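You operate a simulated robot arm through the tools that you are given. There is no shell and no other tool. Be economical: measure what you need, move in short steps, check, and stop when the job is done.

You are at the controls of a simulated robot arm. One attempt, no reset.

TASK
Find the harder of the two bushes between the trays and dot it blue.
Fine: probe both with the hardness gauge first; gauge and brush go back. Set down upright: yellow hardness gauge, round brush. A coat counts when it lies all over at full strength: go over it till it gets no stronger.

It is judged by the outcome, as a careful person would: the job done as asked, and still so three seconds after it is handed in. It fails if anything else is knocked over, pushed out of place, dropped, spilled or broken.

THE ROBOT
A 6-joint arm with a two-finger parallel gripper, fixed in place. Base frame: the origin is at the foot of the arm, x ahead of it, y to its left, z up; the work surface is at about z = 0.8. Readings come in m, degrees, newtons and seconds.
With the tool pointing down near the work surface it reaches from about 0.26 to 0.68 m from the base axis. Its first joint turns from -66.0 to 66.0 degrees. Payload 2.9 kg.
The tool frame sits at the grasp point between the pads (the TCP): z along the fingers, y along the line on which they close. The tips reach 0.03 m beyond it. The gripper opens to 0.11 m. The fingers are 0.02 m wide and 0.01 m thick; the gripper's body (0.048 by 0.112 m) begins 0.055 m behind the TCP.
Orientation is that of the tool frame in the base frame, as a unit quaternion [w, x, y, z]. With the fingers straight down and closing along the base's y, the tool's x points along the base's -x, its y along +y and its z along -z.

THE INTERFACE
- The arm moves only by the tool arm_command. Its argument "moves" is a list that holds one entry, the list of rows, each a list of 7 numbers: the turn, a rotation vector about the tool's x, y, z in units of 120 degrees (1.0 is 120 degrees), then the shift along the tool's x, y, z in units of 250 mm (1.0 is 250 mm), then the opening, from 0 (shut) to 1 (fully open). In form: [[[rx, ry, rz, dx, dy, dz, grip], ...]]. A call has 1 to 8 rows; each row is the pose to reach, as a shift and turn from the pose commanded when the call began, along the tool's axes at that moment. A call with a number of a shift or a turn outside -1 to 1 is refused whole. Each row takes 0.2 s and may step no farther than 0.05 m and 8.6 degrees from the row before; otherwise, or with a gripper value out of range, the whole call is refused. A pose out of reach is approached as far as the arm can. The call stops where the force on the tool passes 40 N (or 10 N more than at its start, if that is more) or the arm is blocked; 0.2 s more then pass. The fingers move at their own pace (about 0.108 m/s each) and stop on an object; they squeeze with about 25 N. The grip force told is the motor's: it shows also when the fingers shut on nothing. Time passes only in rows, and 0.2 s behind the last, so rows that repeat a pose let the fingers close. The reply holds the time, the measured pose of the TCP, the force on the tool along the base axes, the opening and the grip force, in the units named above and with some noise, with the torque about the TCP (base axes, N m) and any sound that the robot's microphone picked up.
- Cameras (640 x 400 px; columns grow to the right, rows downward): "scene" is fixed at [0.0827, 0.4311, 1.4021]; the picture's right is [-0.75, -0.67, 0.00], its down [-0.26, 0.29, -0.92] and it looks along [0.61, -0.69, -0.39] (base axes); focal length 317 px, centre (320, 200). "wrist" rides on the gripper at [0.072, 0.017, -0.103] in the tool frame; the picture's right is [-0.23, 0.97, 0.00], its down [-0.76, -0.18, -0.62] and it looks along [-0.61, -0.14, 0.78] (tool axes); focal length 222 px, centre (320, 200). There is no depth. A picture from a camera that has moved, and an enlarged one, comes with that camera's place and axes in the base frame and with its lens.
- camera(camera): a new picture of that camera. No time passes.
- close_up(camera, box): a new picture of the part [left, top, right, bottom] of that camera's present view, enlarged. No time passes.
- hand_in(): hands the job in; it is judged then, once.

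Go step by step. Nothing tells you positions but the pictures and the camera data: compare them with the known pose of the tool, close in by small moves and look again before you grip or let go. The budget is 120 turns and 76 pictures, counting those below and the enlarged ones. Unless the task says otherwise, let go and move clear before handing in, and close with one line.

The tools are called after "Call:" as a command line: name --argument value ..., lists and objects as JSON in quotes. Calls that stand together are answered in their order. arm_command: Moves the arm, as the interface text tells. Its arguments: {"type":"object","properties":{"moves":{"type":"array","items":{"type":"array","items":{"type":"array","items":{"type":"number"}}}}},"required":["moves"]} The other tools are called the same way: camera (camera) takes a picture; close_up (camera, box) takes an enlarged picture of a part of a camera's view; hand_in () hands the job in.

At the start:

```text
time_s: 0.0
tool_pos: [0.2983, -0.2306, 1.2302]
ee_rot: [0.0, 0.0, 1.0, 0.0]
ft_force: [-1.0, -0.7, 0.1]
ft_torque: [0.0, 0.03, 0.01]
gripper_width: 0.1101
finger_force: 0.0
```

scene: 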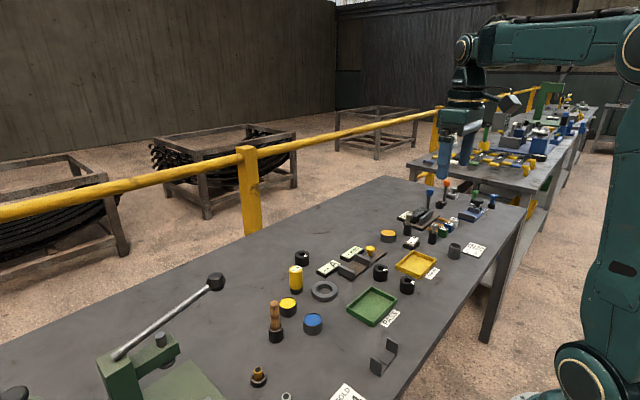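
wrist: 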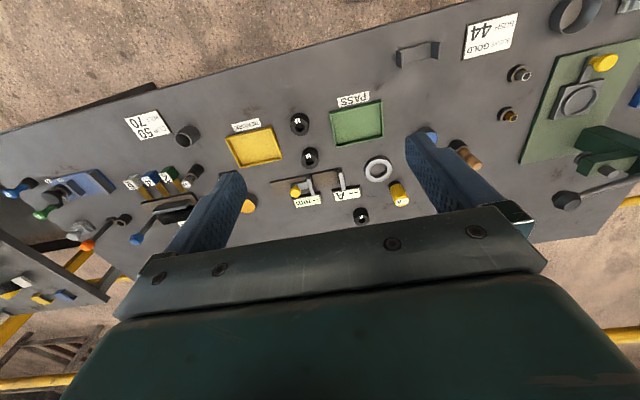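

I see two trays (yellow, green) with black bushes near them, a yellow gauge, paint pots, and a brush. I'll look closer before moving.

Call:
close_up --camera "scene" --box '[240, 220, 460, 358]'

Call:
close_up --camera "wrist" --box '[220, 80, 540, 280]'

Call:
close_up --camera "scene" --box '[370, 170, 530, 270]'

```text
2.90 times, centred on (350, 289) of scene
camera zoom: at [0.0827, 0.4311, 1.4021], right [-0.75, -0.67, 0.0], down [-0.26, 0.29, -0.92], along [0.61, -0.69, -0.39], focal length 920 px, centre (233, -58)
```

zoom: 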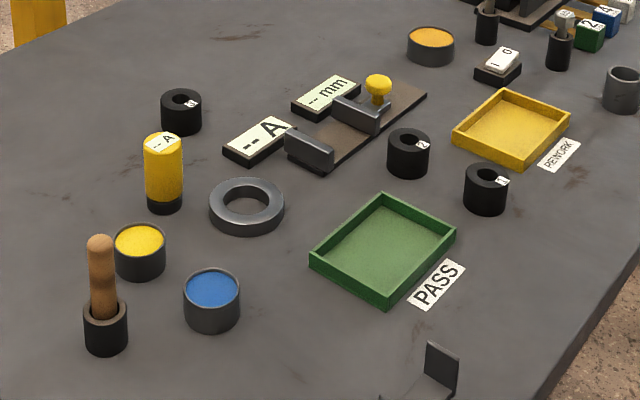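

```text
2.00 times, centred on (380, 180) of wrist
camera zoom: at [0.2257, -0.212, 1.3331], right [0.23, 0.97, 0.0], down [0.76, -0.18, 0.62], along [0.61, -0.14, -0.78], focal length 444 px, centre (200, 240)
```

zoom: 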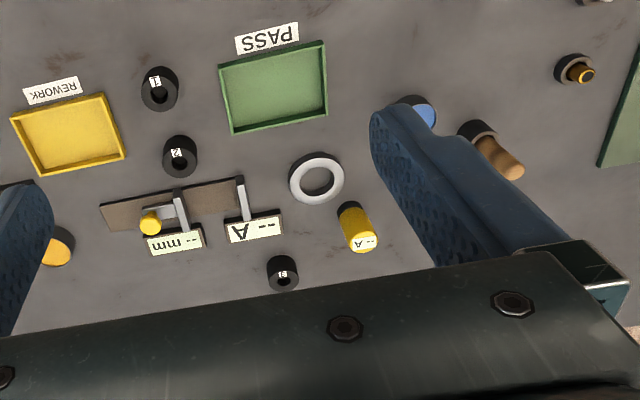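

```text
4.00 times, centred on (450, 220) of scene
camera zoom: at [0.0827, 0.4311, 1.4021], right [-0.75, -0.67, 0.0], down [-0.26, 0.29, -0.92], along [0.61, -0.69, -0.39], focal length 1269 px, centre (-200, 120)
```

zoom: 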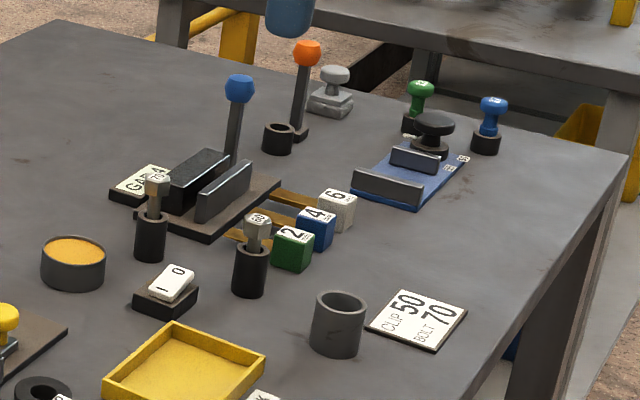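

I estimate the gauge at about (0.631,-0.083), bushes 1 and 2 at about (0.39,-0.297) and (0.48,-0.30), the brush at (0.54,0.075), and the blue pot at (0.49,-0.004). I'll move towards the gauge for a closer look.

Call:
arm_command --moves '[[[0, 0, 0, -0.14, 0.0846, 0.0743, 1], [0, 0, 0, -0.28, 0.169, 0.1486, 1], [0, 0, 0, -0.42, 0.254, 0.223, 1], [0, 0, 0, -0.56, 0.338, 0.297, 1], [0, 0, 0, -0.7, 0.423, 0.3714, 1], [0, 0, 0, -0.84, 0.508, 0.4457, 1], [0, 0, 0, -0.98, 0.592, 0.52, 1]]]'

Call:
camera --camera "wrist"

```text
time_s: 1.6
tool_pos: [0.5419, -0.0827, 1.1024]
ee_rot: [0.001, 0.0, 1.0, 0.0]
ft_force: [0.1, 0.7, 0.3]
ft_torque: [-0.02, 0.01, -0.02]
gripper_width: 0.1098
finger_force: 0.0
```

```text
70 pictures are left
camera wrist: at [0.4701, -0.065, 1.2049], right [0.23, 0.97, 0.0], down [0.76, -0.18, 0.62], along [0.61, -0.14, -0.78], focal length 222 px, centre (320, 200)
```

wrist: 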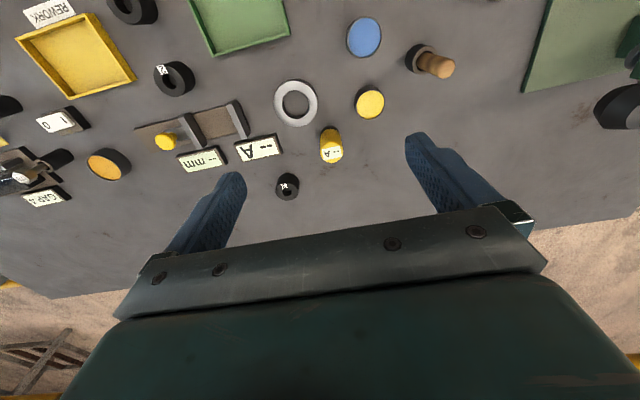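

Position estimates agree: gauge top at about (0.637,-0.083,0.875). I'll descend partly above it and recheck.

Call:
arm_command --moves '[[[0, 0, 0, -0.095, 0, 0.172, 1], [0, 0, 0, -0.19, 0, 0.344, 1], [0, 0, 0, -0.285, 0, 0.516, 1], [0, 0, 0, -0.38, 0, 0.688, 1]]]'

Call:
camera --camera "wrist"

Call:
close_up --camera "scene" --box '[240, 230, 400, 330]'

```text
time_s: 2.6
tool_pos: [0.6372, -0.0834, 0.9278]
ee_rot: [0.0, -0.001, 1.0, 0.0]
ft_force: [0.5, 0.8, -0.3]
ft_torque: [-0.01, 0.01, 0.0]
gripper_width: 0.1101
finger_force: 0.1
```

```text
69 pictures are left
camera wrist: at [0.5656, -0.0648, 1.0317], right [0.23, 0.97, 0.0], down [0.76, -0.18, 0.62], along [0.61, -0.14, -0.78], focal length 222 px, centre (320, 200)
```

wrist: 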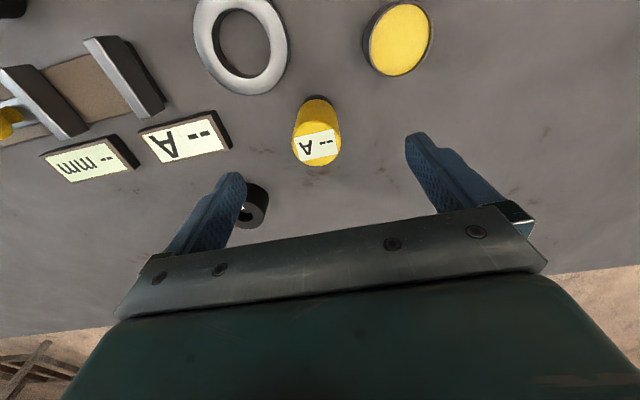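

```text
4.00 times, centred on (320, 280) of scene
camera zoom: at [0.0827, 0.4311, 1.4021], right [-0.75, -0.67, 0.0], down [-0.26, 0.29, -0.92], along [0.61, -0.69, -0.39], focal length 1269 px, centre (320, -120)
```

zoom: 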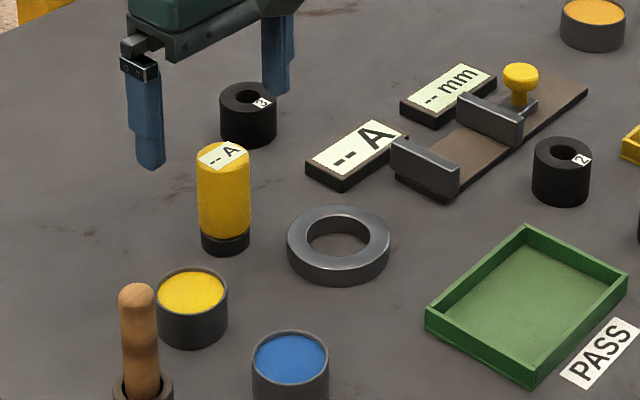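

Gauge is centred under the tool. I'll descend to z≈0.848 and close.

Call:
arm_command --moves '[[[0, 0, 0, 0, 0, 0.16, 1], [0, 0, 0, 0, 0, 0.32, 1], [0, 0, 0, 0, 0, 0.32, 0], [0, 0, 0, 0, 0, 0.32, 0], [0, 0, 0, 0, 0, 0.32, 0]]]'

Call:
camera --camera "wrist"

```text
time_s: 3.8
tool_pos: [0.6373, -0.0819, 0.8469]
ee_rot: [0.0, 0.002, 1.0, 0.0]
ft_force: [1.1, -11.1, 0.0]
ft_torque: [-0.43, -0.04, 0.0]
gripper_width: 0.037
finger_force: 24.3
```

```text
67 pictures are left
camera wrist: at [0.5657, -0.0647, 0.951], right [0.23, 0.97, 0.0], down [0.76, -0.18, 0.62], along [0.61, -0.14, -0.78], focal length 222 px, centre (320, 200)
```

wrist: 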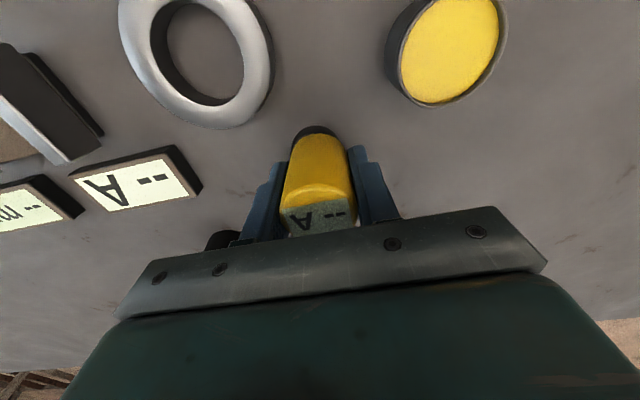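

Gripped (width 37 mm). Lifting straight up.

Call:
arm_command --moves '[[[0, 0, 0, 0, 0.004, -0.02, 0], [0, 0, 0, 0, 0.004, -0.18, 0], [0, 0, 0, 0, 0.004, -0.36, 0], [0, 0, 0, 0, 0.004, -0.48, 0]]]'

Call:
close_up --camera "scene" --box '[240, 180, 440, 305]'

```text
time_s: 4.8
tool_pos: [0.6367, -0.0822, 0.968]
ee_rot: [0.001, -0.001, 1.0, 0.0]
ft_force: [0.1, 0.3, -1.3]
ft_torque: [0.04, -0.03, 0.01]
gripper_width: 0.0371
finger_force: 25.0
```

```text
3.20 times, centred on (340, 242) of scene
camera zoom: at [0.0827, 0.4311, 1.4021], right [-0.75, -0.67, 0.0], down [-0.26, 0.29, -0.92], along [0.61, -0.69, -0.39], focal length 1015 px, centre (256, 64)
```

zoom: 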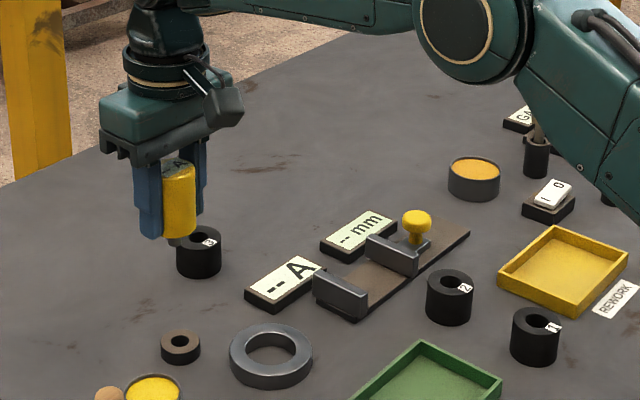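

The gauge came out of a small ring stand, which remains on the table. Checking the gauge's foot.

Call:
close_up --camera "scene" --box '[270, 220, 322, 304]'

Call:
camera --camera "wrist"

```text
4.76 times, centred on (296, 262) of scene
camera zoom: at [0.0827, 0.4311, 1.4021], right [-0.75, -0.67, 0.0], down [-0.26, 0.29, -0.92], along [0.61, -0.69, -0.39], focal length 1511 px, centre (434, -95)
```

zoom: 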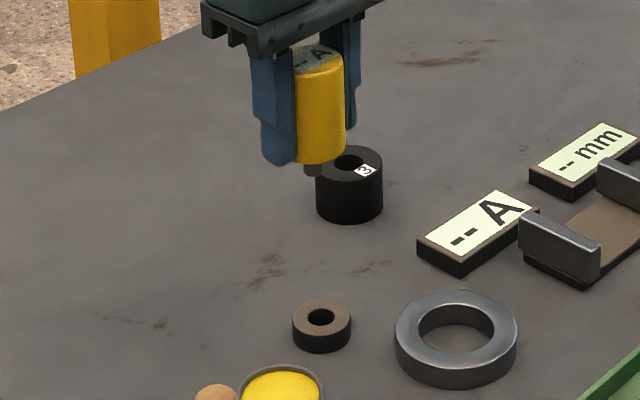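

```text
64 pictures are left
camera wrist: at [0.5645, -0.0643, 1.0704], right [0.23, 0.97, 0.0], down [0.76, -0.18, 0.62], along [0.61, -0.14, -0.78], focal length 222 px, centre (320, 200)
```

wrist: 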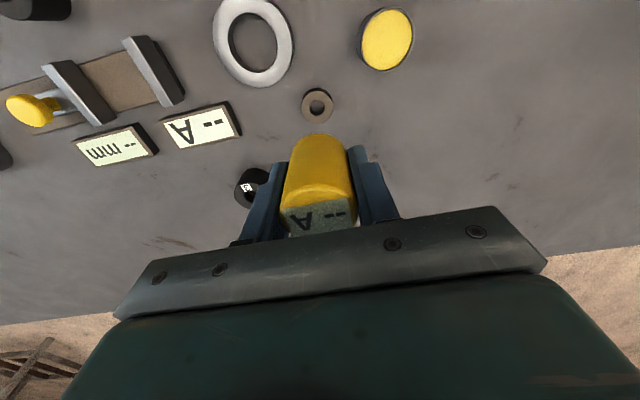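

The gauge has a small tip that sat in the ring. Now carrying it over to the bushes for a better look.

Call:
arm_command --moves '[[[0, 0, 0, 0.105, -0.145, -0.06, 0], [0, 0, 0, 0.209, -0.291, -0.128, 0], [0, 0, 0, 0.314, -0.436, -0.128, 0], [0, 0, 0, 0.419, -0.581, -0.128, 0], [0, 0, 0, 0.523, -0.727, -0.128, 0], [0, 0, 0, 0.628, -0.872, -0.128, 0]]]'

Call:
camera --camera "wrist"

Call:
close_up --camera "wrist" --box '[240, 0, 400, 140]'

```text
time_s: 6.2
tool_pos: [0.4787, -0.2976, 1.0001]
ee_rot: [-0.001, 0.0, 1.0, 0.0]
ft_force: [-0.9, -0.1, -1.5]
ft_torque: [0.0, 0.0, 0.0]
gripper_width: 0.0373
finger_force: 24.6
```

```text
63 pictures are left
camera wrist: at [0.4066, -0.2812, 1.103], right [0.23, 0.97, 0.0], down [0.76, -0.18, 0.62], along [0.61, -0.14, -0.78], focal length 222 px, centre (320, 200)
```

wrist: 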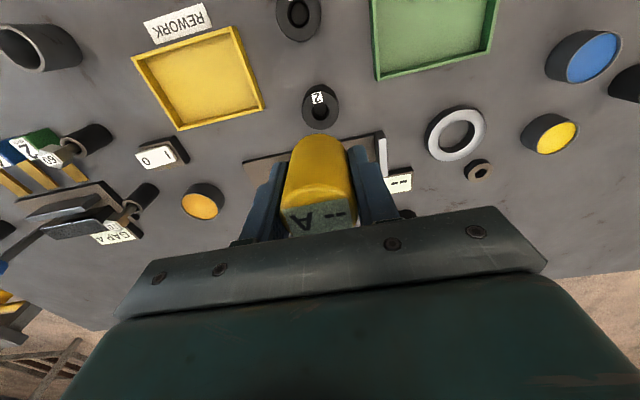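

```text
2.86 times, centred on (320, 70) of wrist
camera zoom: at [0.4066, -0.2812, 1.103], right [0.23, 0.97, 0.0], down [0.76, -0.18, 0.62], along [0.61, -0.14, -0.78], focal length 635 px, centre (320, 571)
```

zoom: 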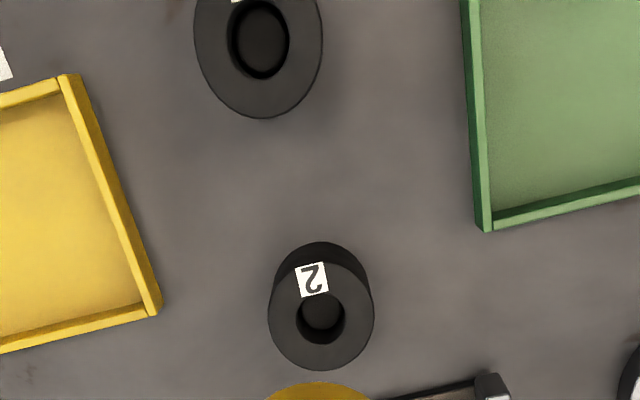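

Bush 2 is at about (0.486,-0.298) and bush 1 at (0.397,-0.298), outer radius 22 mm and hole 10 mm. I'll press on the +y side of bush 2's face, so I'm descending to a hover there first.

Call:
arm_command --moves '[[[0, 0, 0, -0.014, 0.03, 0.1, 0], [0, 0, 0, -0.028, 0.061, 0.24, 0], [0, 0, 0, -0.028, 0.061, 0.37, 0]]]'

Call:
close_up --camera "scene" --box '[340, 220, 436, 280]'

Call:
close_up --camera "wrist" --box '[240, 80, 400, 180]'

```text
time_s: 7.0
tool_pos: [0.4875, -0.2836, 0.9075]
ee_rot: [0.0, 0.0, 1.0, 0.0]
ft_force: [-0.7, 0.4, -0.8]
ft_torque: [-0.03, 0.01, 0.0]
gripper_width: 0.0373
finger_force: 25.4
```

```text
6.67 times, centred on (388, 250) of scene
camera zoom: at [0.0827, 0.4311, 1.4021], right [-0.75, -0.67, 0.0], down [-0.26, 0.29, -0.92], along [0.61, -0.69, -0.39], focal length 2115 px, centre (-133, -133)
```

zoom: 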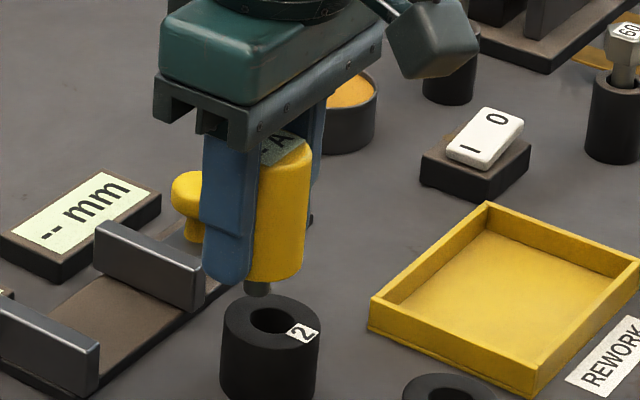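

```text
4.00 times, centred on (320, 130) of wrist
camera zoom: at [0.4158, -0.266, 1.0109], right [0.23, 0.97, 0.0], down [0.76, -0.18, 0.62], along [0.61, -0.14, -0.78], focal length 888 px, centre (320, 480)
```

zoom: 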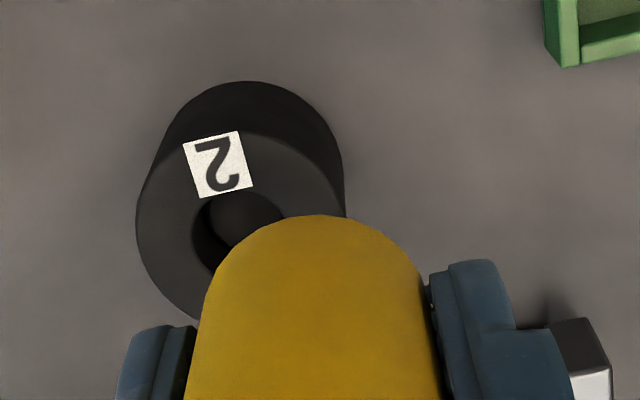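

The tip is about 20 mm above bush 2's face and over the rubber. Descending slowly.

Call:
arm_command --moves '[[[0, 0, 0, 0, 0, 0.02, 0], [0, 0, 0, 0, 0, 0.036, 0], [0, 0, 0, 0, 0, 0.048, 0], [0, 0, 0, 0, 0, 0.056, 0], [0, 0, 0, 0, 0, 0.064, 0], [0, 0, 0, 0, 0, 0.068, 0]]]'

```text
time_s: 8.4
tool_pos: [0.4876, -0.2852, 0.8901]
ee_rot: [-0.001, 0.0, 1.0, -0.001]
ft_force: [0.9, -0.5, -1.0]
ft_torque: [-0.02, -0.05, 0.01]
gripper_width: 0.0373
finger_force: 24.7
```

Call:
arm_command --moves '[[[0, 0, 0, 0, 0.006, 0.008, 0], [0, 0, 0, 0, 0.006, 0.014, 0], [0, 0, 0, 0, 0.006, 0.02, 0], [0, 0, 0, 0, 0.006, 0.024, 0]]]'

Call:
close_up --camera "scene" --box '[320, 220, 416, 280]'

```text
time_s: 9.4
tool_pos: [0.4874, -0.2831, 0.8843]
ee_rot: [0.0, 0.0, 1.0, 0.0]
ft_force: [0.3, -0.2, -0.9]
ft_torque: [-0.02, 0.05, -0.02]
gripper_width: 0.0374
finger_force: 25.1
```

```text
6.67 times, centred on (368, 250) of scene
camera zoom: at [0.0827, 0.4311, 1.4021], right [-0.75, -0.67, 0.0], down [-0.26, 0.29, -0.92], along [0.61, -0.69, -0.39], focal length 2115 px, centre (0, -133)
```

zoom: 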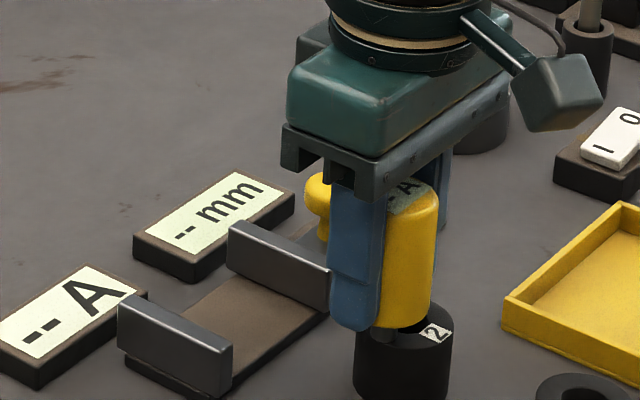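

Call:
arm_command --moves '[[[0, 0, 0, 0, 0, 0.006, 0], [0, 0, 0, 0, 0, 0.012, 0], [0, 0, 0, 0, 0, 0.016, 0], [0, 0, 0, 0, 0, 0.02, 0]]]'

```text
time_s: 10.4
tool_pos: [0.4882, -0.2819, 0.8809]
ee_rot: [0.003, 0.0, 1.0, -0.001]
ft_force: [1.8, 1.4, 24.5]
ft_torque: [-0.01, -0.01, 0.04]
gripper_width: 0.0378
finger_force: 24.9
```

Contact at about 24 N. Reading the display.

Call:
close_up --camera "scene" --box '[310, 220, 406, 280]'

Call:
arm_command --moves '[[[0, 0, 0, 0, 0, 0, 0], [0, 0, 0, 0, 0, 0, 0], [0, 0, 0, 0, 0, 0, 0]]]'

Call:
close_up --camera "scene" --box '[310, 220, 406, 280]'

```text
6.67 times, centred on (358, 250) of scene
camera zoom: at [0.0824, 0.4314, 1.402], right [-0.75, -0.67, 0.0], down [-0.26, 0.29, -0.92], along [0.61, -0.69, -0.39], focal length 2115 px, centre (67, -133)
```

zoom: 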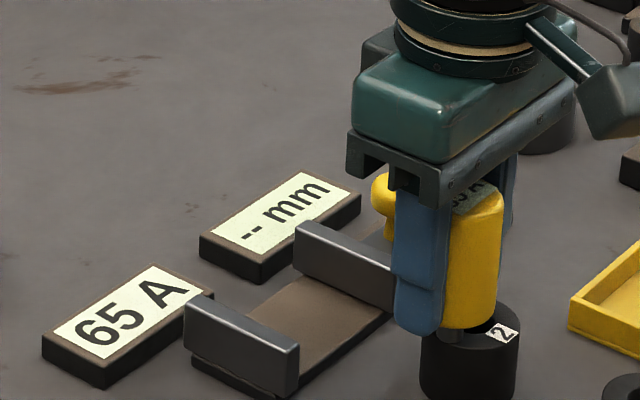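

```text
time_s: 11.2
tool_pos: [0.489, -0.2805, 0.88]
ee_rot: [0.001, -0.001, 1.0, 0.0]
ft_force: [6.7, -0.3, 18.0]
ft_torque: [-0.12, -0.28, 0.04]
gripper_width: 0.0373
finger_force: 24.9
```

```text
6.67 times, centred on (358, 250) of scene
camera zoom: at [0.0826, 0.4312, 1.4021], right [-0.75, -0.67, 0.0], down [-0.26, 0.29, -0.92], along [0.61, -0.69, -0.39], focal length 2115 px, centre (67, -133)
```

zoom: 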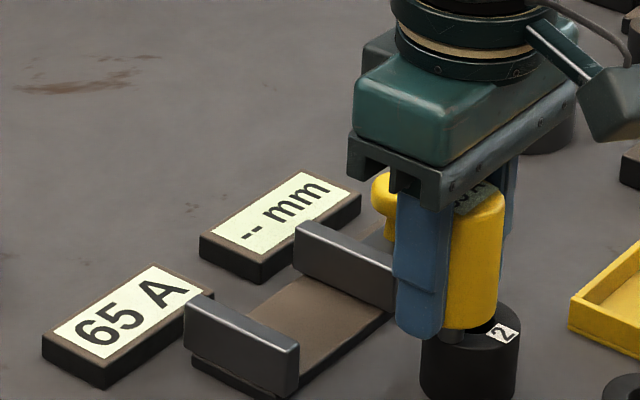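

Bush 2 reads 65 A. Lifting and moving over to bush 1.

Call:
arm_command --moves '[[[0, 0, 0, 0, 0, -0.04, 0], [0, 0, 0, 0, 0, -0.2, 0], [0, 0, 0, 0.17, 0, -0.2, 0], [0, 0, 0, 0.356, 0, -0.2, 0], [0, 0, 0, 0.356, 0, -0.1, 0]]]'

Call:
close_up --camera "scene" --box '[360, 230, 456, 290]'

Call:
close_up --camera "wrist" --box '[240, 80, 400, 180]'

```text
time_s: 12.4
tool_pos: [0.4006, -0.2813, 0.9034]
ee_rot: [0.0, 0.001, 1.0, 0.0]
ft_force: [0.0, 0.2, -0.6]
ft_torque: [-0.03, 0.01, -0.01]
gripper_width: 0.0375
finger_force: 25.2
```

```text
6.67 times, centred on (408, 260) of scene
camera zoom: at [0.0827, 0.4311, 1.4021], right [-0.75, -0.67, 0.0], down [-0.26, 0.29, -0.92], along [0.61, -0.69, -0.39], focal length 2115 px, centre (-267, -200)
```

zoom: 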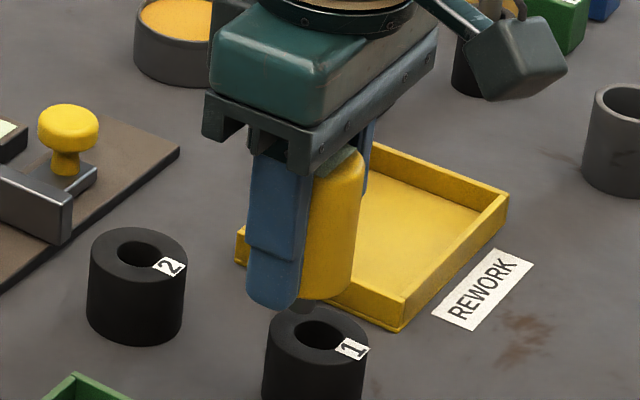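

```text
4.00 times, centred on (320, 130) of wrist
camera zoom: at [0.3274, -0.2639, 1.007], right [0.23, 0.97, 0.0], down [0.76, -0.18, 0.62], along [0.61, -0.14, -0.78], focal length 888 px, centre (320, 480)
```

zoom: 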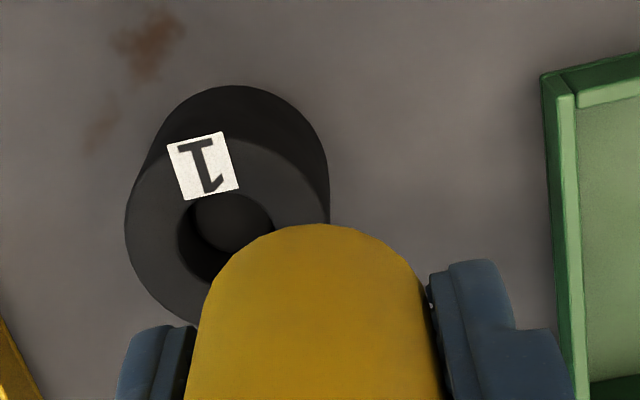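

Bush 1 centred near (0.394,-0.299). Small correction, then press.

Call:
arm_command --moves '[[[0, 0, 0, 0.012, -0.006, 0.03, 0], [0, 0, 0, 0.012, -0.006, 0.056, 0], [0, 0, 0, 0.012, -0.006, 0.066, 0], [0, 0, 0, 0.012, -0.006, 0.074, 0], [0, 0, 0, 0.012, -0.006, 0.082, 0], [0, 0, 0, 0.012, -0.006, 0.088, 0]]]'

Call:
close_up --camera "scene" --box '[310, 230, 422, 300]'

```text
time_s: 13.8
tool_pos: [0.396, -0.2834, 0.8818]
ee_rot: [0.0, 0.0, 1.0, 0.0]
ft_force: [0.1, 0.1, -1.3]
ft_torque: [-0.03, 0.0, 0.02]
gripper_width: 0.0373
finger_force: 25.2
```

```text
5.71 times, centred on (366, 265) of scene
camera zoom: at [0.0827, 0.4311, 1.4021], right [-0.75, -0.67, 0.0], down [-0.26, 0.29, -0.92], along [0.61, -0.69, -0.39], focal length 1813 px, centre (57, -171)
```

zoom: 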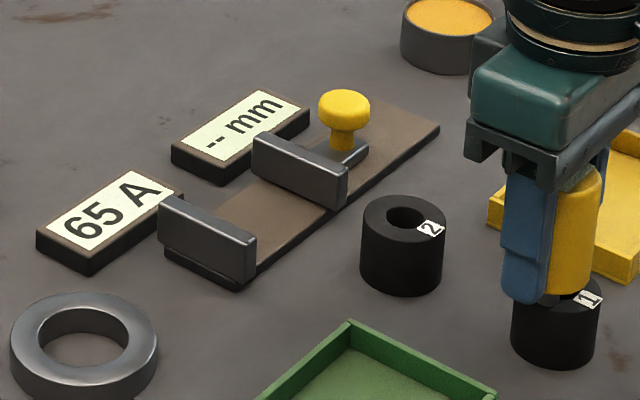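

Call:
arm_command --moves '[[[0, 0, 0, 0, 0, 0.006, 0], [0, 0, 0, 0, 0, 0.01, 0], [0, 0, 0, 0, 0, 0.014, 0]]]'

Call:
close_up --camera "scene" --box '[310, 230, 422, 300]'

```text
time_s: 14.6
tool_pos: [0.3951, -0.2837, 0.8804]
ee_rot: [0.001, 0.0, 1.0, 0.0]
ft_force: [-3.1, 4.7, 18.1]
ft_torque: [0.25, 0.16, -0.03]
gripper_width: 0.0373
finger_force: 25.1
```

```text
5.71 times, centred on (366, 265) of scene
camera zoom: at [0.0824, 0.4314, 1.402], right [-0.75, -0.67, 0.0], down [-0.26, 0.29, -0.92], along [0.61, -0.69, -0.39], focal length 1813 px, centre (57, -171)
```

zoom: 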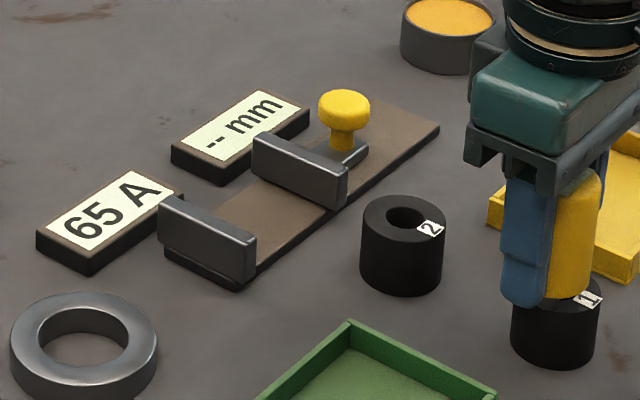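

The display still shows 65, which may be latched because I'm not pressing as hard. Pressing slightly more.

Call:
arm_command --moves '[[[0, 0, 0, 0, 0, 0.004, 0], [0, 0, 0, 0, 0, 0.008, 0], [0, 0, 0, 0, 0, 0.008, 0]]]'

Call:
close_up --camera "scene" --box '[310, 230, 422, 300]'

```text
time_s: 15.4
tool_pos: [0.3946, -0.283, 0.8772]
ee_rot: [0.002, -0.001, 1.0, 0.0]
ft_force: [1.5, 5.7, 24.0]
ft_torque: [0.31, -0.05, -0.07]
gripper_width: 0.0372
finger_force: 25.4
```

```text
5.71 times, centred on (366, 265) of scene
camera zoom: at [0.0825, 0.4314, 1.402], right [-0.75, -0.67, 0.0], down [-0.26, 0.29, -0.92], along [0.61, -0.69, -0.39], focal length 1813 px, centre (57, -171)
```

zoom: 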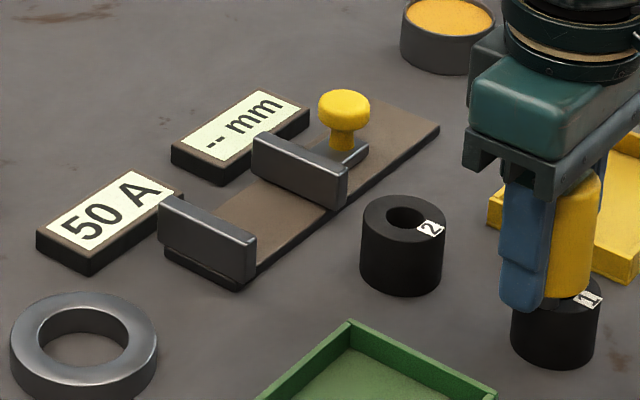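

Bush 1 reads 50 A and bush 2 reads 65 A, so bush 2 is the harder. Now returning the gauge to its ring.

Call:
arm_command --moves '[[[0, 0, 0, 0, 0, -0.19, 0], [0, 0, 0, -0.139, 0.115, -0.253, 0], [0, 0, 0, -0.277, 0.23, -0.316, 0], [0, 0, 0, -0.416, 0.345, -0.38, 0], [0, 0, 0, -0.554, 0.459, -0.38, 0], [0, 0, 0, -0.693, 0.574, -0.38, 0], [0, 0, 0, -0.831, 0.689, -0.38, 0], [0, 0, 0, -0.97, 0.804, -0.38, 0]]]'

Call:
close_up --camera "scene" --box '[240, 210, 352, 280]'

Call:
close_up --camera "wrist" --box '[200, 60, 440, 210]'

```text
time_s: 17.2
tool_pos: [0.6375, -0.0792, 0.9706]
ee_rot: [-0.001, 0.001, 1.0, 0.0]
ft_force: [0.1, 0.4, -1.5]
ft_torque: [-0.05, -0.01, 0.0]
gripper_width: 0.0375
finger_force: 25.4
```

```text
5.71 times, centred on (296, 245) of scene
camera zoom: at [0.0827, 0.4311, 1.4021], right [-0.75, -0.67, 0.0], down [-0.26, 0.29, -0.92], along [0.61, -0.69, -0.39], focal length 1813 px, centre (457, -57)
```

zoom: 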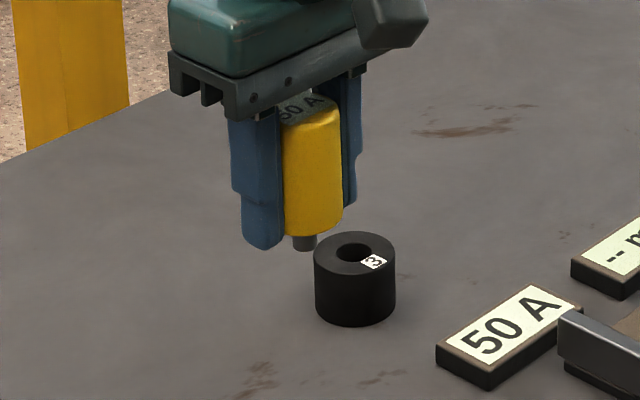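

```text
2.67 times, centred on (320, 135) of wrist
camera zoom: at [0.5668, -0.0616, 1.0744], right [0.23, 0.97, 0.0], down [0.76, -0.18, 0.62], along [0.61, -0.14, -0.78], focal length 592 px, centre (320, 373)
```

zoom: 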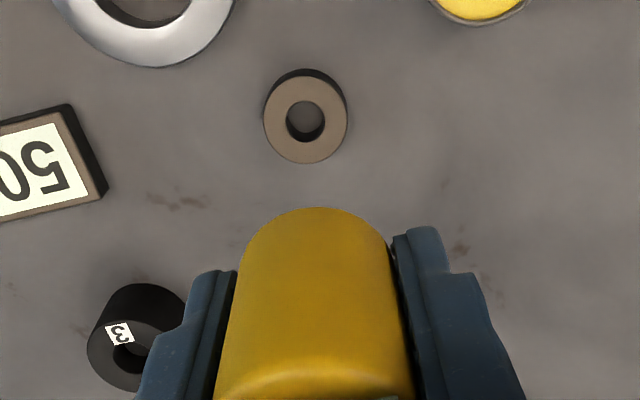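

Gauge slid up about 5 mm in the grip while pressing but looks upright. Ring centre is at about (0.637,-0.083). Correcting y and descending to just above it.

Call:
arm_command --moves '[[[0, 0, 0, 0, -0.01, 0.12, 0], [0, 0, 0, 0, -0.01, 0.26, 0], [0, 0, 0, 0, -0.01, 0.37, 0], [0, 0, 0, 0, -0.01, 0.37, 0]]]'

Call:
close_up --camera "scene" --box '[260, 235, 340, 285]'

Call:
close_up --camera "wrist" --box '[240, 80, 400, 180]'

```text
time_s: 18.2
tool_pos: [0.6371, -0.0845, 0.879]
ee_rot: [0.0, -0.001, 1.0, 0.0]
ft_force: [0.5, 0.5, -1.8]
ft_torque: [0.0, 0.0, 0.01]
gripper_width: 0.0376
finger_force: 25.0
```

```text
8.00 times, centred on (300, 260) of scene
camera zoom: at [0.0827, 0.4311, 1.4021], right [-0.75, -0.67, 0.0], down [-0.26, 0.29, -0.92], along [0.61, -0.69, -0.39], focal length 2538 px, centre (480, -280)
```

zoom: 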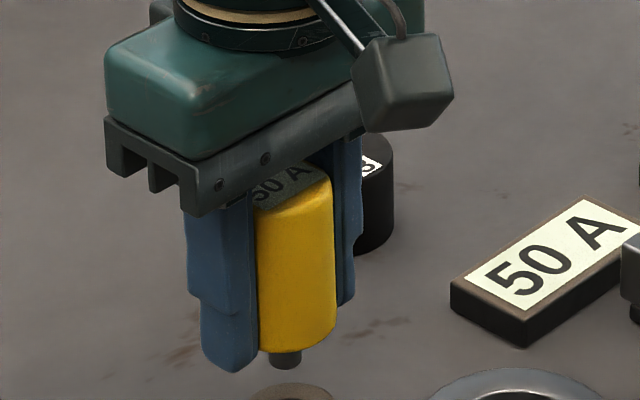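

```text
4.00 times, centred on (320, 130) of wrist
camera zoom: at [0.5661, -0.0661, 0.9819], right [0.23, 0.97, 0.0], down [0.76, -0.18, 0.62], along [0.61, -0.14, -0.78], focal length 888 px, centre (320, 480)
```

zoom: 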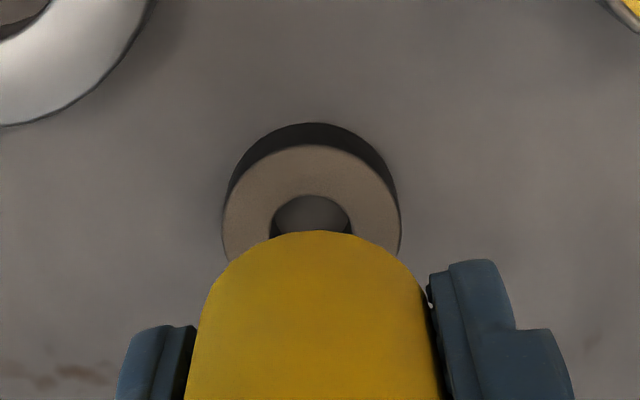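

Tip is aligned over the ring within about 1–2 mm. Lowering gently.

Call:
arm_command --moves '[[[0, 0, 0, 0.004, 0, 0.04, 0], [0, 0, 0, 0.004, 0, 0.07, 0], [0, 0, 0, 0.004, 0, 0.096, 0], [0, 0, 0, 0.004, 0, 0.112, 0], [0, 0, 0, 0.004, 0, 0.12, 0], [0, 0, 0, 0.004, 0, 0.128, 0]]]'

Call:
close_up --camera "scene" --box '[250, 235, 346, 295]'

```text
time_s: 19.6
tool_pos: [0.6372, -0.0848, 0.8468]
ee_rot: [0.0, 0.0, 1.0, 0.0]
ft_force: [0.8, -0.7, -1.0]
ft_torque: [0.0, 0.0, 0.01]
gripper_width: 0.0371
finger_force: 25.7
```

```text
6.67 times, centred on (298, 265) of scene
camera zoom: at [0.0827, 0.4311, 1.4021], right [-0.75, -0.67, 0.0], down [-0.26, 0.29, -0.92], along [0.61, -0.69, -0.39], focal length 2115 px, centre (467, -233)
```

zoom: 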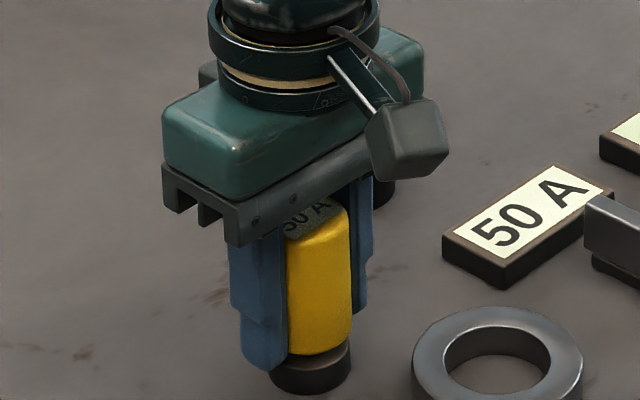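

Call:
arm_command --moves '[[[0, 0, 0, 0, 0, 0.006, 0], [0, 0, 0, 0, 0, 0.012, 0], [0, 0, 0, 0, 0, 0.016, 0], [0, 0, 0, 0, 0, 0.02, 0]]]'

```text
time_s: 20.6
tool_pos: [0.6383, -0.0849, 0.8419]
ee_rot: [0.0, 0.0, 1.0, 0.0]
ft_force: [-0.9, -0.4, -0.4]
ft_torque: [0.01, 0.01, -0.01]
gripper_width: 0.0374
finger_force: 24.9
```

Call:
arm_command --moves '[[[0, 0, 0, 0, 0, 0.004, 0], [0, 0, 0, 0, 0, 0.008, 0], [0, 0, 0, 0, 0, 0.012, 0]]]'

Call:
close_up --camera "scene" --box '[250, 235, 346, 295]'

```text
time_s: 21.4
tool_pos: [0.6369, -0.0848, 0.8427]
ee_rot: [0.002, 0.001, 1.0, 0.0]
ft_force: [-4.2, -1.5, 19.5]
ft_torque: [0.03, 0.13, -0.01]
gripper_width: 0.0373
finger_force: 25.1
```

```text
6.67 times, centred on (298, 265) of scene
camera zoom: at [0.0822, 0.4311, 1.4021], right [-0.75, -0.67, 0.0], down [-0.26, 0.29, -0.92], along [0.61, -0.69, -0.39], focal length 2115 px, centre (467, -233)
```

zoom: 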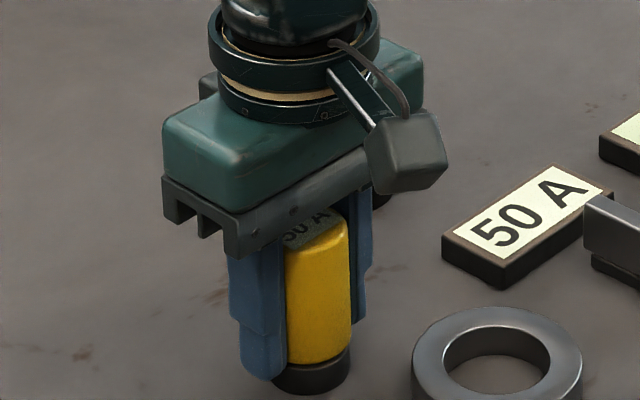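

Seated (≈20 N contact, no gap). Relieving slightly and opening.

Call:
arm_command --moves '[[[0, 0, 0, 0, 0, -0.008, 0], [0, 0, 0, 0, 0, -0.008, 0.45], [0, 0, 0, 0, 0, -0.008, 0.7], [0, 0, 0, 0, 0, -0.008, 0.7], [0, 0, 0, 0, 0, -0.15, 0.7], [0, 0, 0, 0, 0, -0.35, 0.7], [0, 0, 0, 0, 0, -0.5, 0.7]]]'

Call:
close_up --camera "scene" --box '[240, 220, 400, 345]'

Call:
camera --camera "wrist"

```text
time_s: 23.0
tool_pos: [0.6367, -0.0822, 0.9639]
ee_rot: [0.0, 0.001, 1.0, 0.0]
ft_force: [-0.6, -0.1, 0.9]
ft_torque: [0.01, 0.0, 0.02]
gripper_width: 0.077
finger_force: 0.0
```

```text
3.20 times, centred on (320, 282) of scene
camera zoom: at [0.0827, 0.4311, 1.4021], right [-0.75, -0.67, 0.0], down [-0.26, 0.29, -0.92], along [0.61, -0.69, -0.39], focal length 1015 px, centre (320, -64)
```

zoom: 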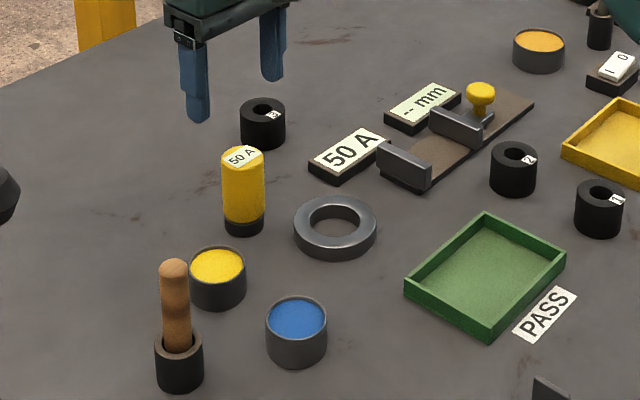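

```text
44 pictures are left
camera wrist: at [0.5657, -0.0655, 1.0676], right [0.23, 0.97, 0.0], down [0.76, -0.18, 0.62], along [0.61, -0.14, -0.78], focal length 222 px, centre (320, 200)
```

wrist: 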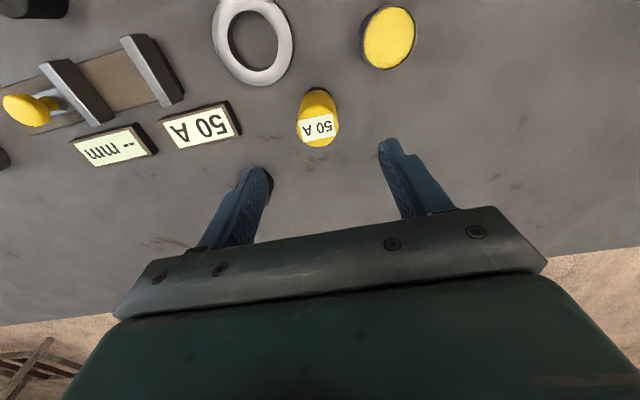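

Gauge is back upright in its ring. Moving above the brush.

Call:
arm_command --moves '[[[0, 0, 0, 0.097, 0.157, -0.06, 0.7], [0, 0, 0, 0.194, 0.314, -0.12, 0.7], [0, 0, 0, 0.291, 0.471, -0.12, 0.7], [0, 0, 0, 0.388, 0.628, -0.12, 0.7]]]'

Call:
close_up --camera "wrist" --box '[220, 40, 420, 165]'

Call:
close_up --camera "scene" --box '[220, 250, 348, 350]'

```text
time_s: 24.0
tool_pos: [0.5386, 0.0758, 0.9933]
ee_rot: [0.0, 0.0, 1.0, -0.001]
ft_force: [0.1, 0.1, -0.9]
ft_torque: [-0.02, 0.02, 0.0]
gripper_width: 0.0768
finger_force: 0.0
```

```text
3.20 times, centred on (320, 102) of wrist
camera zoom: at [0.4672, 0.0921, 1.0967], right [0.23, 0.97, 0.0], down [0.76, -0.18, 0.62], along [0.61, -0.14, -0.78], focal length 711 px, centre (320, 512)
```

zoom: 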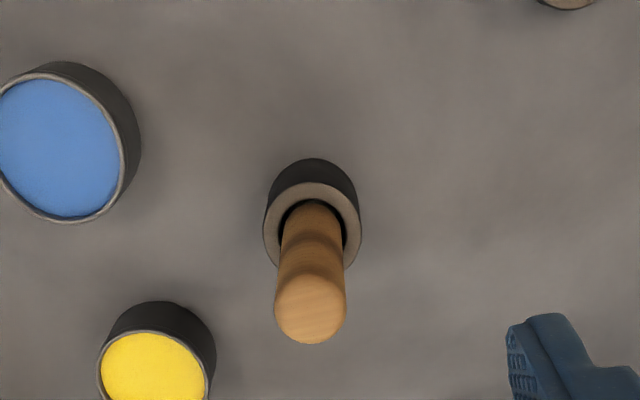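

```text
4.00 times, centred on (284, 300) of scene
camera zoom: at [0.0827, 0.4311, 1.4021], right [-0.75, -0.67, 0.0], down [-0.26, 0.29, -0.92], along [0.61, -0.69, -0.39], focal length 1269 px, centre (464, -200)
```

zoom: 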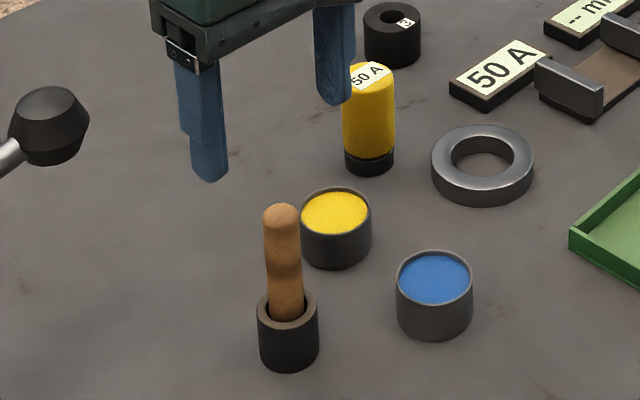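

Brush handle is vertical at about (0.544,0.072), blue pot at (0.500,-0.006). Descending and gripping the handle.

Call:
arm_command --moves '[[[0, 0, 0, -0.02, -0.014, 0.15, 0.7], [0, 0, 0, -0.02, -0.014, 0.3, 0.7], [0, 0, 0, -0.02, -0.014, 0.44, 0.7], [0, 0, 0, -0.02, -0.014, 0.44, 0], [0, 0, 0, -0.02, -0.014, 0.44, 0], [0, 0, 0, -0.02, -0.014, 0.44, 0]]]'

Call:
close_up --camera "scene" --box '[220, 250, 348, 350]'

```text
time_s: 25.4
tool_pos: [0.5437, 0.0697, 0.8834]
ee_rot: [-0.001, 0.0, 1.0, 0.0]
ft_force: [0.2, -0.5, -0.3]
ft_torque: [0.0, 0.01, 0.0]
gripper_width: 0.0197
finger_force: 24.5
```

```text
4.00 times, centred on (284, 300) of scene
camera zoom: at [0.0827, 0.4311, 1.4021], right [-0.75, -0.67, 0.0], down [-0.26, 0.29, -0.92], along [0.61, -0.69, -0.39], focal length 1269 px, centre (464, -200)
```

zoom: 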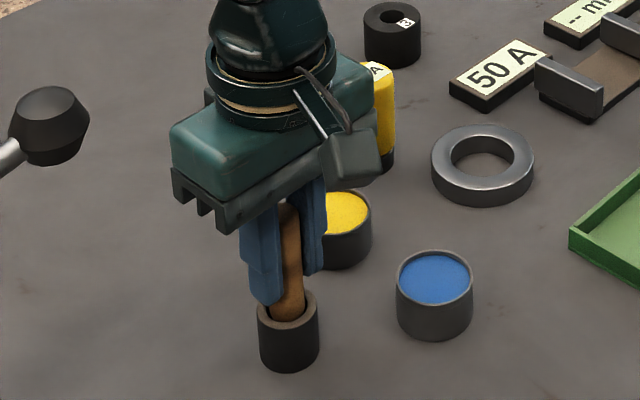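

Gripped (20 mm). Lifting.

Call:
arm_command --moves '[[[0, 0, 0, 0, 0, -0.02, 0], [0, 0, 0, 0, 0, -0.17, 0], [0, 0, 0, 0, 0, -0.34, 0], [0, 0, 0, 0, 0, -0.44, 0]]]'

Call:
close_up --camera "scene" --box '[220, 240, 348, 340]'

Call:
close_up --camera "wrist" --box '[220, 40, 420, 165]'

```text
time_s: 26.4
tool_pos: [0.5431, 0.0685, 0.9955]
ee_rot: [0.0, 0.0, 1.0, -0.001]
ft_force: [0.5, -0.6, 0.4]
ft_torque: [0.0, 0.03, 0.0]
gripper_width: 0.0196
finger_force: 25.3
```

```text
4.00 times, centred on (284, 290) of scene
camera zoom: at [0.0827, 0.4311, 1.4021], right [-0.75, -0.67, 0.0], down [-0.26, 0.29, -0.92], along [0.61, -0.69, -0.39], focal length 1269 px, centre (464, -160)
```

zoom: 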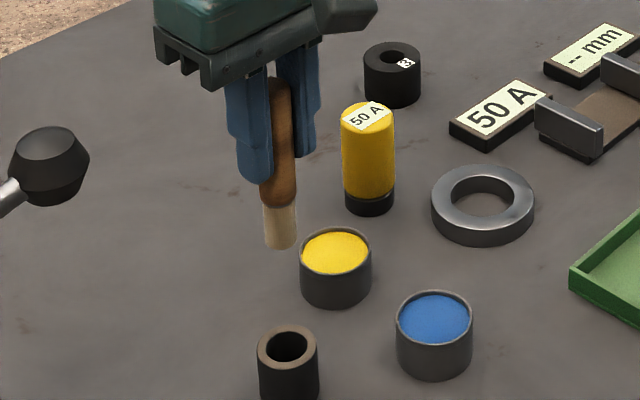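

```text
3.20 times, centred on (320, 102) of wrist
camera zoom: at [0.4722, 0.0858, 1.0982], right [0.23, 0.97, 0.0], down [0.76, -0.18, 0.62], along [0.61, -0.14, -0.78], focal length 711 px, centre (320, 512)
```

zoom: 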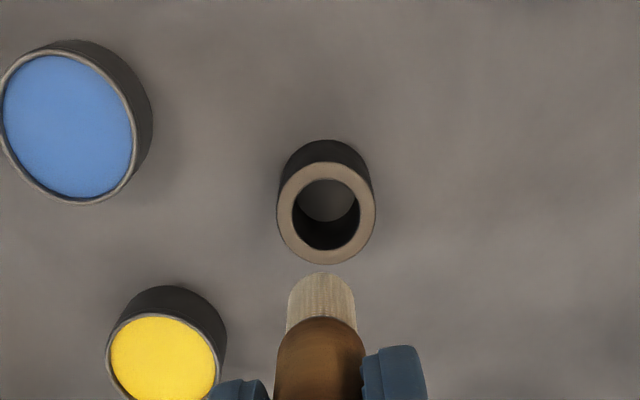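

The brush has pale bristles about 18 mm wide, tip roughly 83 mm below the TCP. Moving above the blue pot.

Call:
arm_command --moves '[[[0, 0, 0, 0.089, -0.15, 0, 0], [0, 0, 0, 0.178, -0.3, 0, 0], [0, 0, 0, 0.178, -0.3, 0.12, 0], [0, 0, 0, 0.178, -0.3, 0.2, 0]]]'

Call:
close_up --camera "wrist" --box '[220, 40, 420, 165]'

Call:
close_up --camera "scene" --box '[250, 250, 378, 350]'

```text
time_s: 27.4
tool_pos: [0.5005, -0.005, 0.9435]
ee_rot: [0.0, 0.0, 1.0, 0.0]
ft_force: [0.6, 0.7, -0.8]
ft_torque: [-0.03, 0.01, 0.03]
gripper_width: 0.0196
finger_force: 24.9
```

```text
3.20 times, centred on (320, 102) of wrist
camera zoom: at [0.4287, 0.0123, 1.0471], right [0.23, 0.97, 0.0], down [0.76, -0.18, 0.62], along [0.61, -0.14, -0.78], focal length 711 px, centre (320, 512)
```

zoom: 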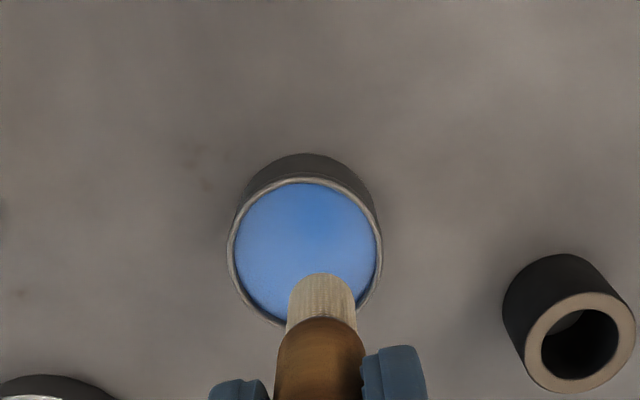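

```text
4.00 times, centred on (314, 300) of scene
camera zoom: at [0.0827, 0.4311, 1.4021], right [-0.75, -0.67, 0.0], down [-0.26, 0.29, -0.92], along [0.61, -0.69, -0.39], focal length 1269 px, centre (344, -200)
```

zoom: 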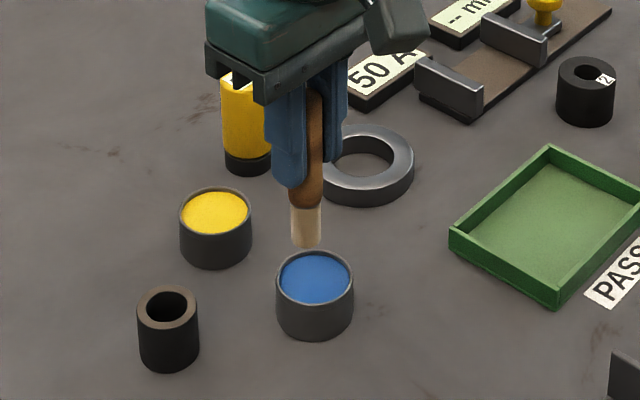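

Shifting slightly to pot centre and dipping about 10–12 mm.

Call:
arm_command --moves '[[[0, 0, 0, 0.01, -0.012, 0.03, 0], [0, 0, 0, 0.01, -0.012, 0.08, 0], [0, 0, 0, 0.01, -0.012, 0.12, 0], [0, 0, 0, 0.01, -0.012, 0.15, 0], [0, 0, 0, 0.01, -0.012, 0.17, 0]]]'

Call:
close_up --camera "scene" --box '[270, 260, 366, 335]'

```text
time_s: 28.6
tool_pos: [0.5011, -0.0084, 0.9057]
ee_rot: [0.006, 0.0, 1.0, 0.0]
ft_force: [-0.6, 2.1, 37.4]
ft_torque: [0.41, -0.18, -0.01]
gripper_width: 0.0202
finger_force: 24.9
```

```text
5.33 times, centred on (318, 298) of scene
camera zoom: at [0.0821, 0.4311, 1.4021], right [-0.75, -0.67, 0.0], down [-0.26, 0.29, -0.92], along [0.61, -0.69, -0.39], focal length 1692 px, centre (331, -320)
```

zoom: 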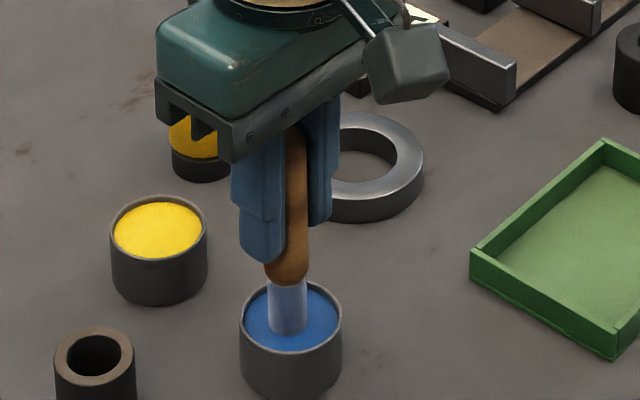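

The brush has met the paint (37 N) and is picking up blue. Easing off, dwelling a moment, then lifting.

Call:
arm_command --moves '[[[0, 0, 0, 0, 0, -0.006, 0], [0, 0, 0, 0, 0, -0.008, 0], [0, 0, 0, 0, 0, -0.008, 0], [0, 0, 0, 0, 0, -0.008, 0]]]'

Call:
close_up --camera "scene" --box '[270, 260, 366, 335]'

```text
time_s: 29.6
tool_pos: [0.4983, -0.0094, 0.9046]
ee_rot: [0.001, 0.0, 1.0, 0.0]
ft_force: [4.3, 3.7, 22.3]
ft_torque: [0.29, -0.5, 0.03]
gripper_width: 0.0199
finger_force: 25.0
```

```text
5.33 times, centred on (318, 298) of scene
camera zoom: at [0.0825, 0.4312, 1.4021], right [-0.75, -0.67, 0.0], down [-0.26, 0.29, -0.92], along [0.61, -0.69, -0.39], focal length 1692 px, centre (331, -320)
```

zoom: 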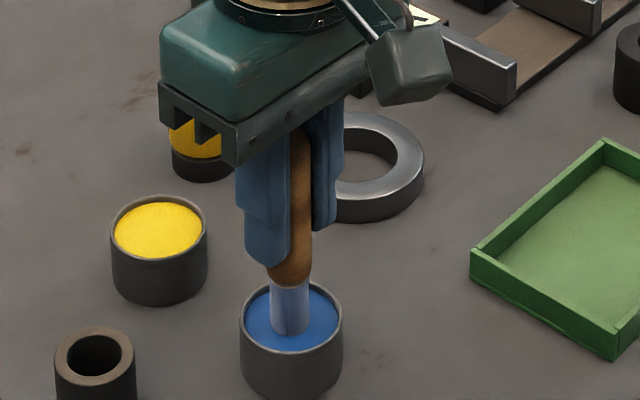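

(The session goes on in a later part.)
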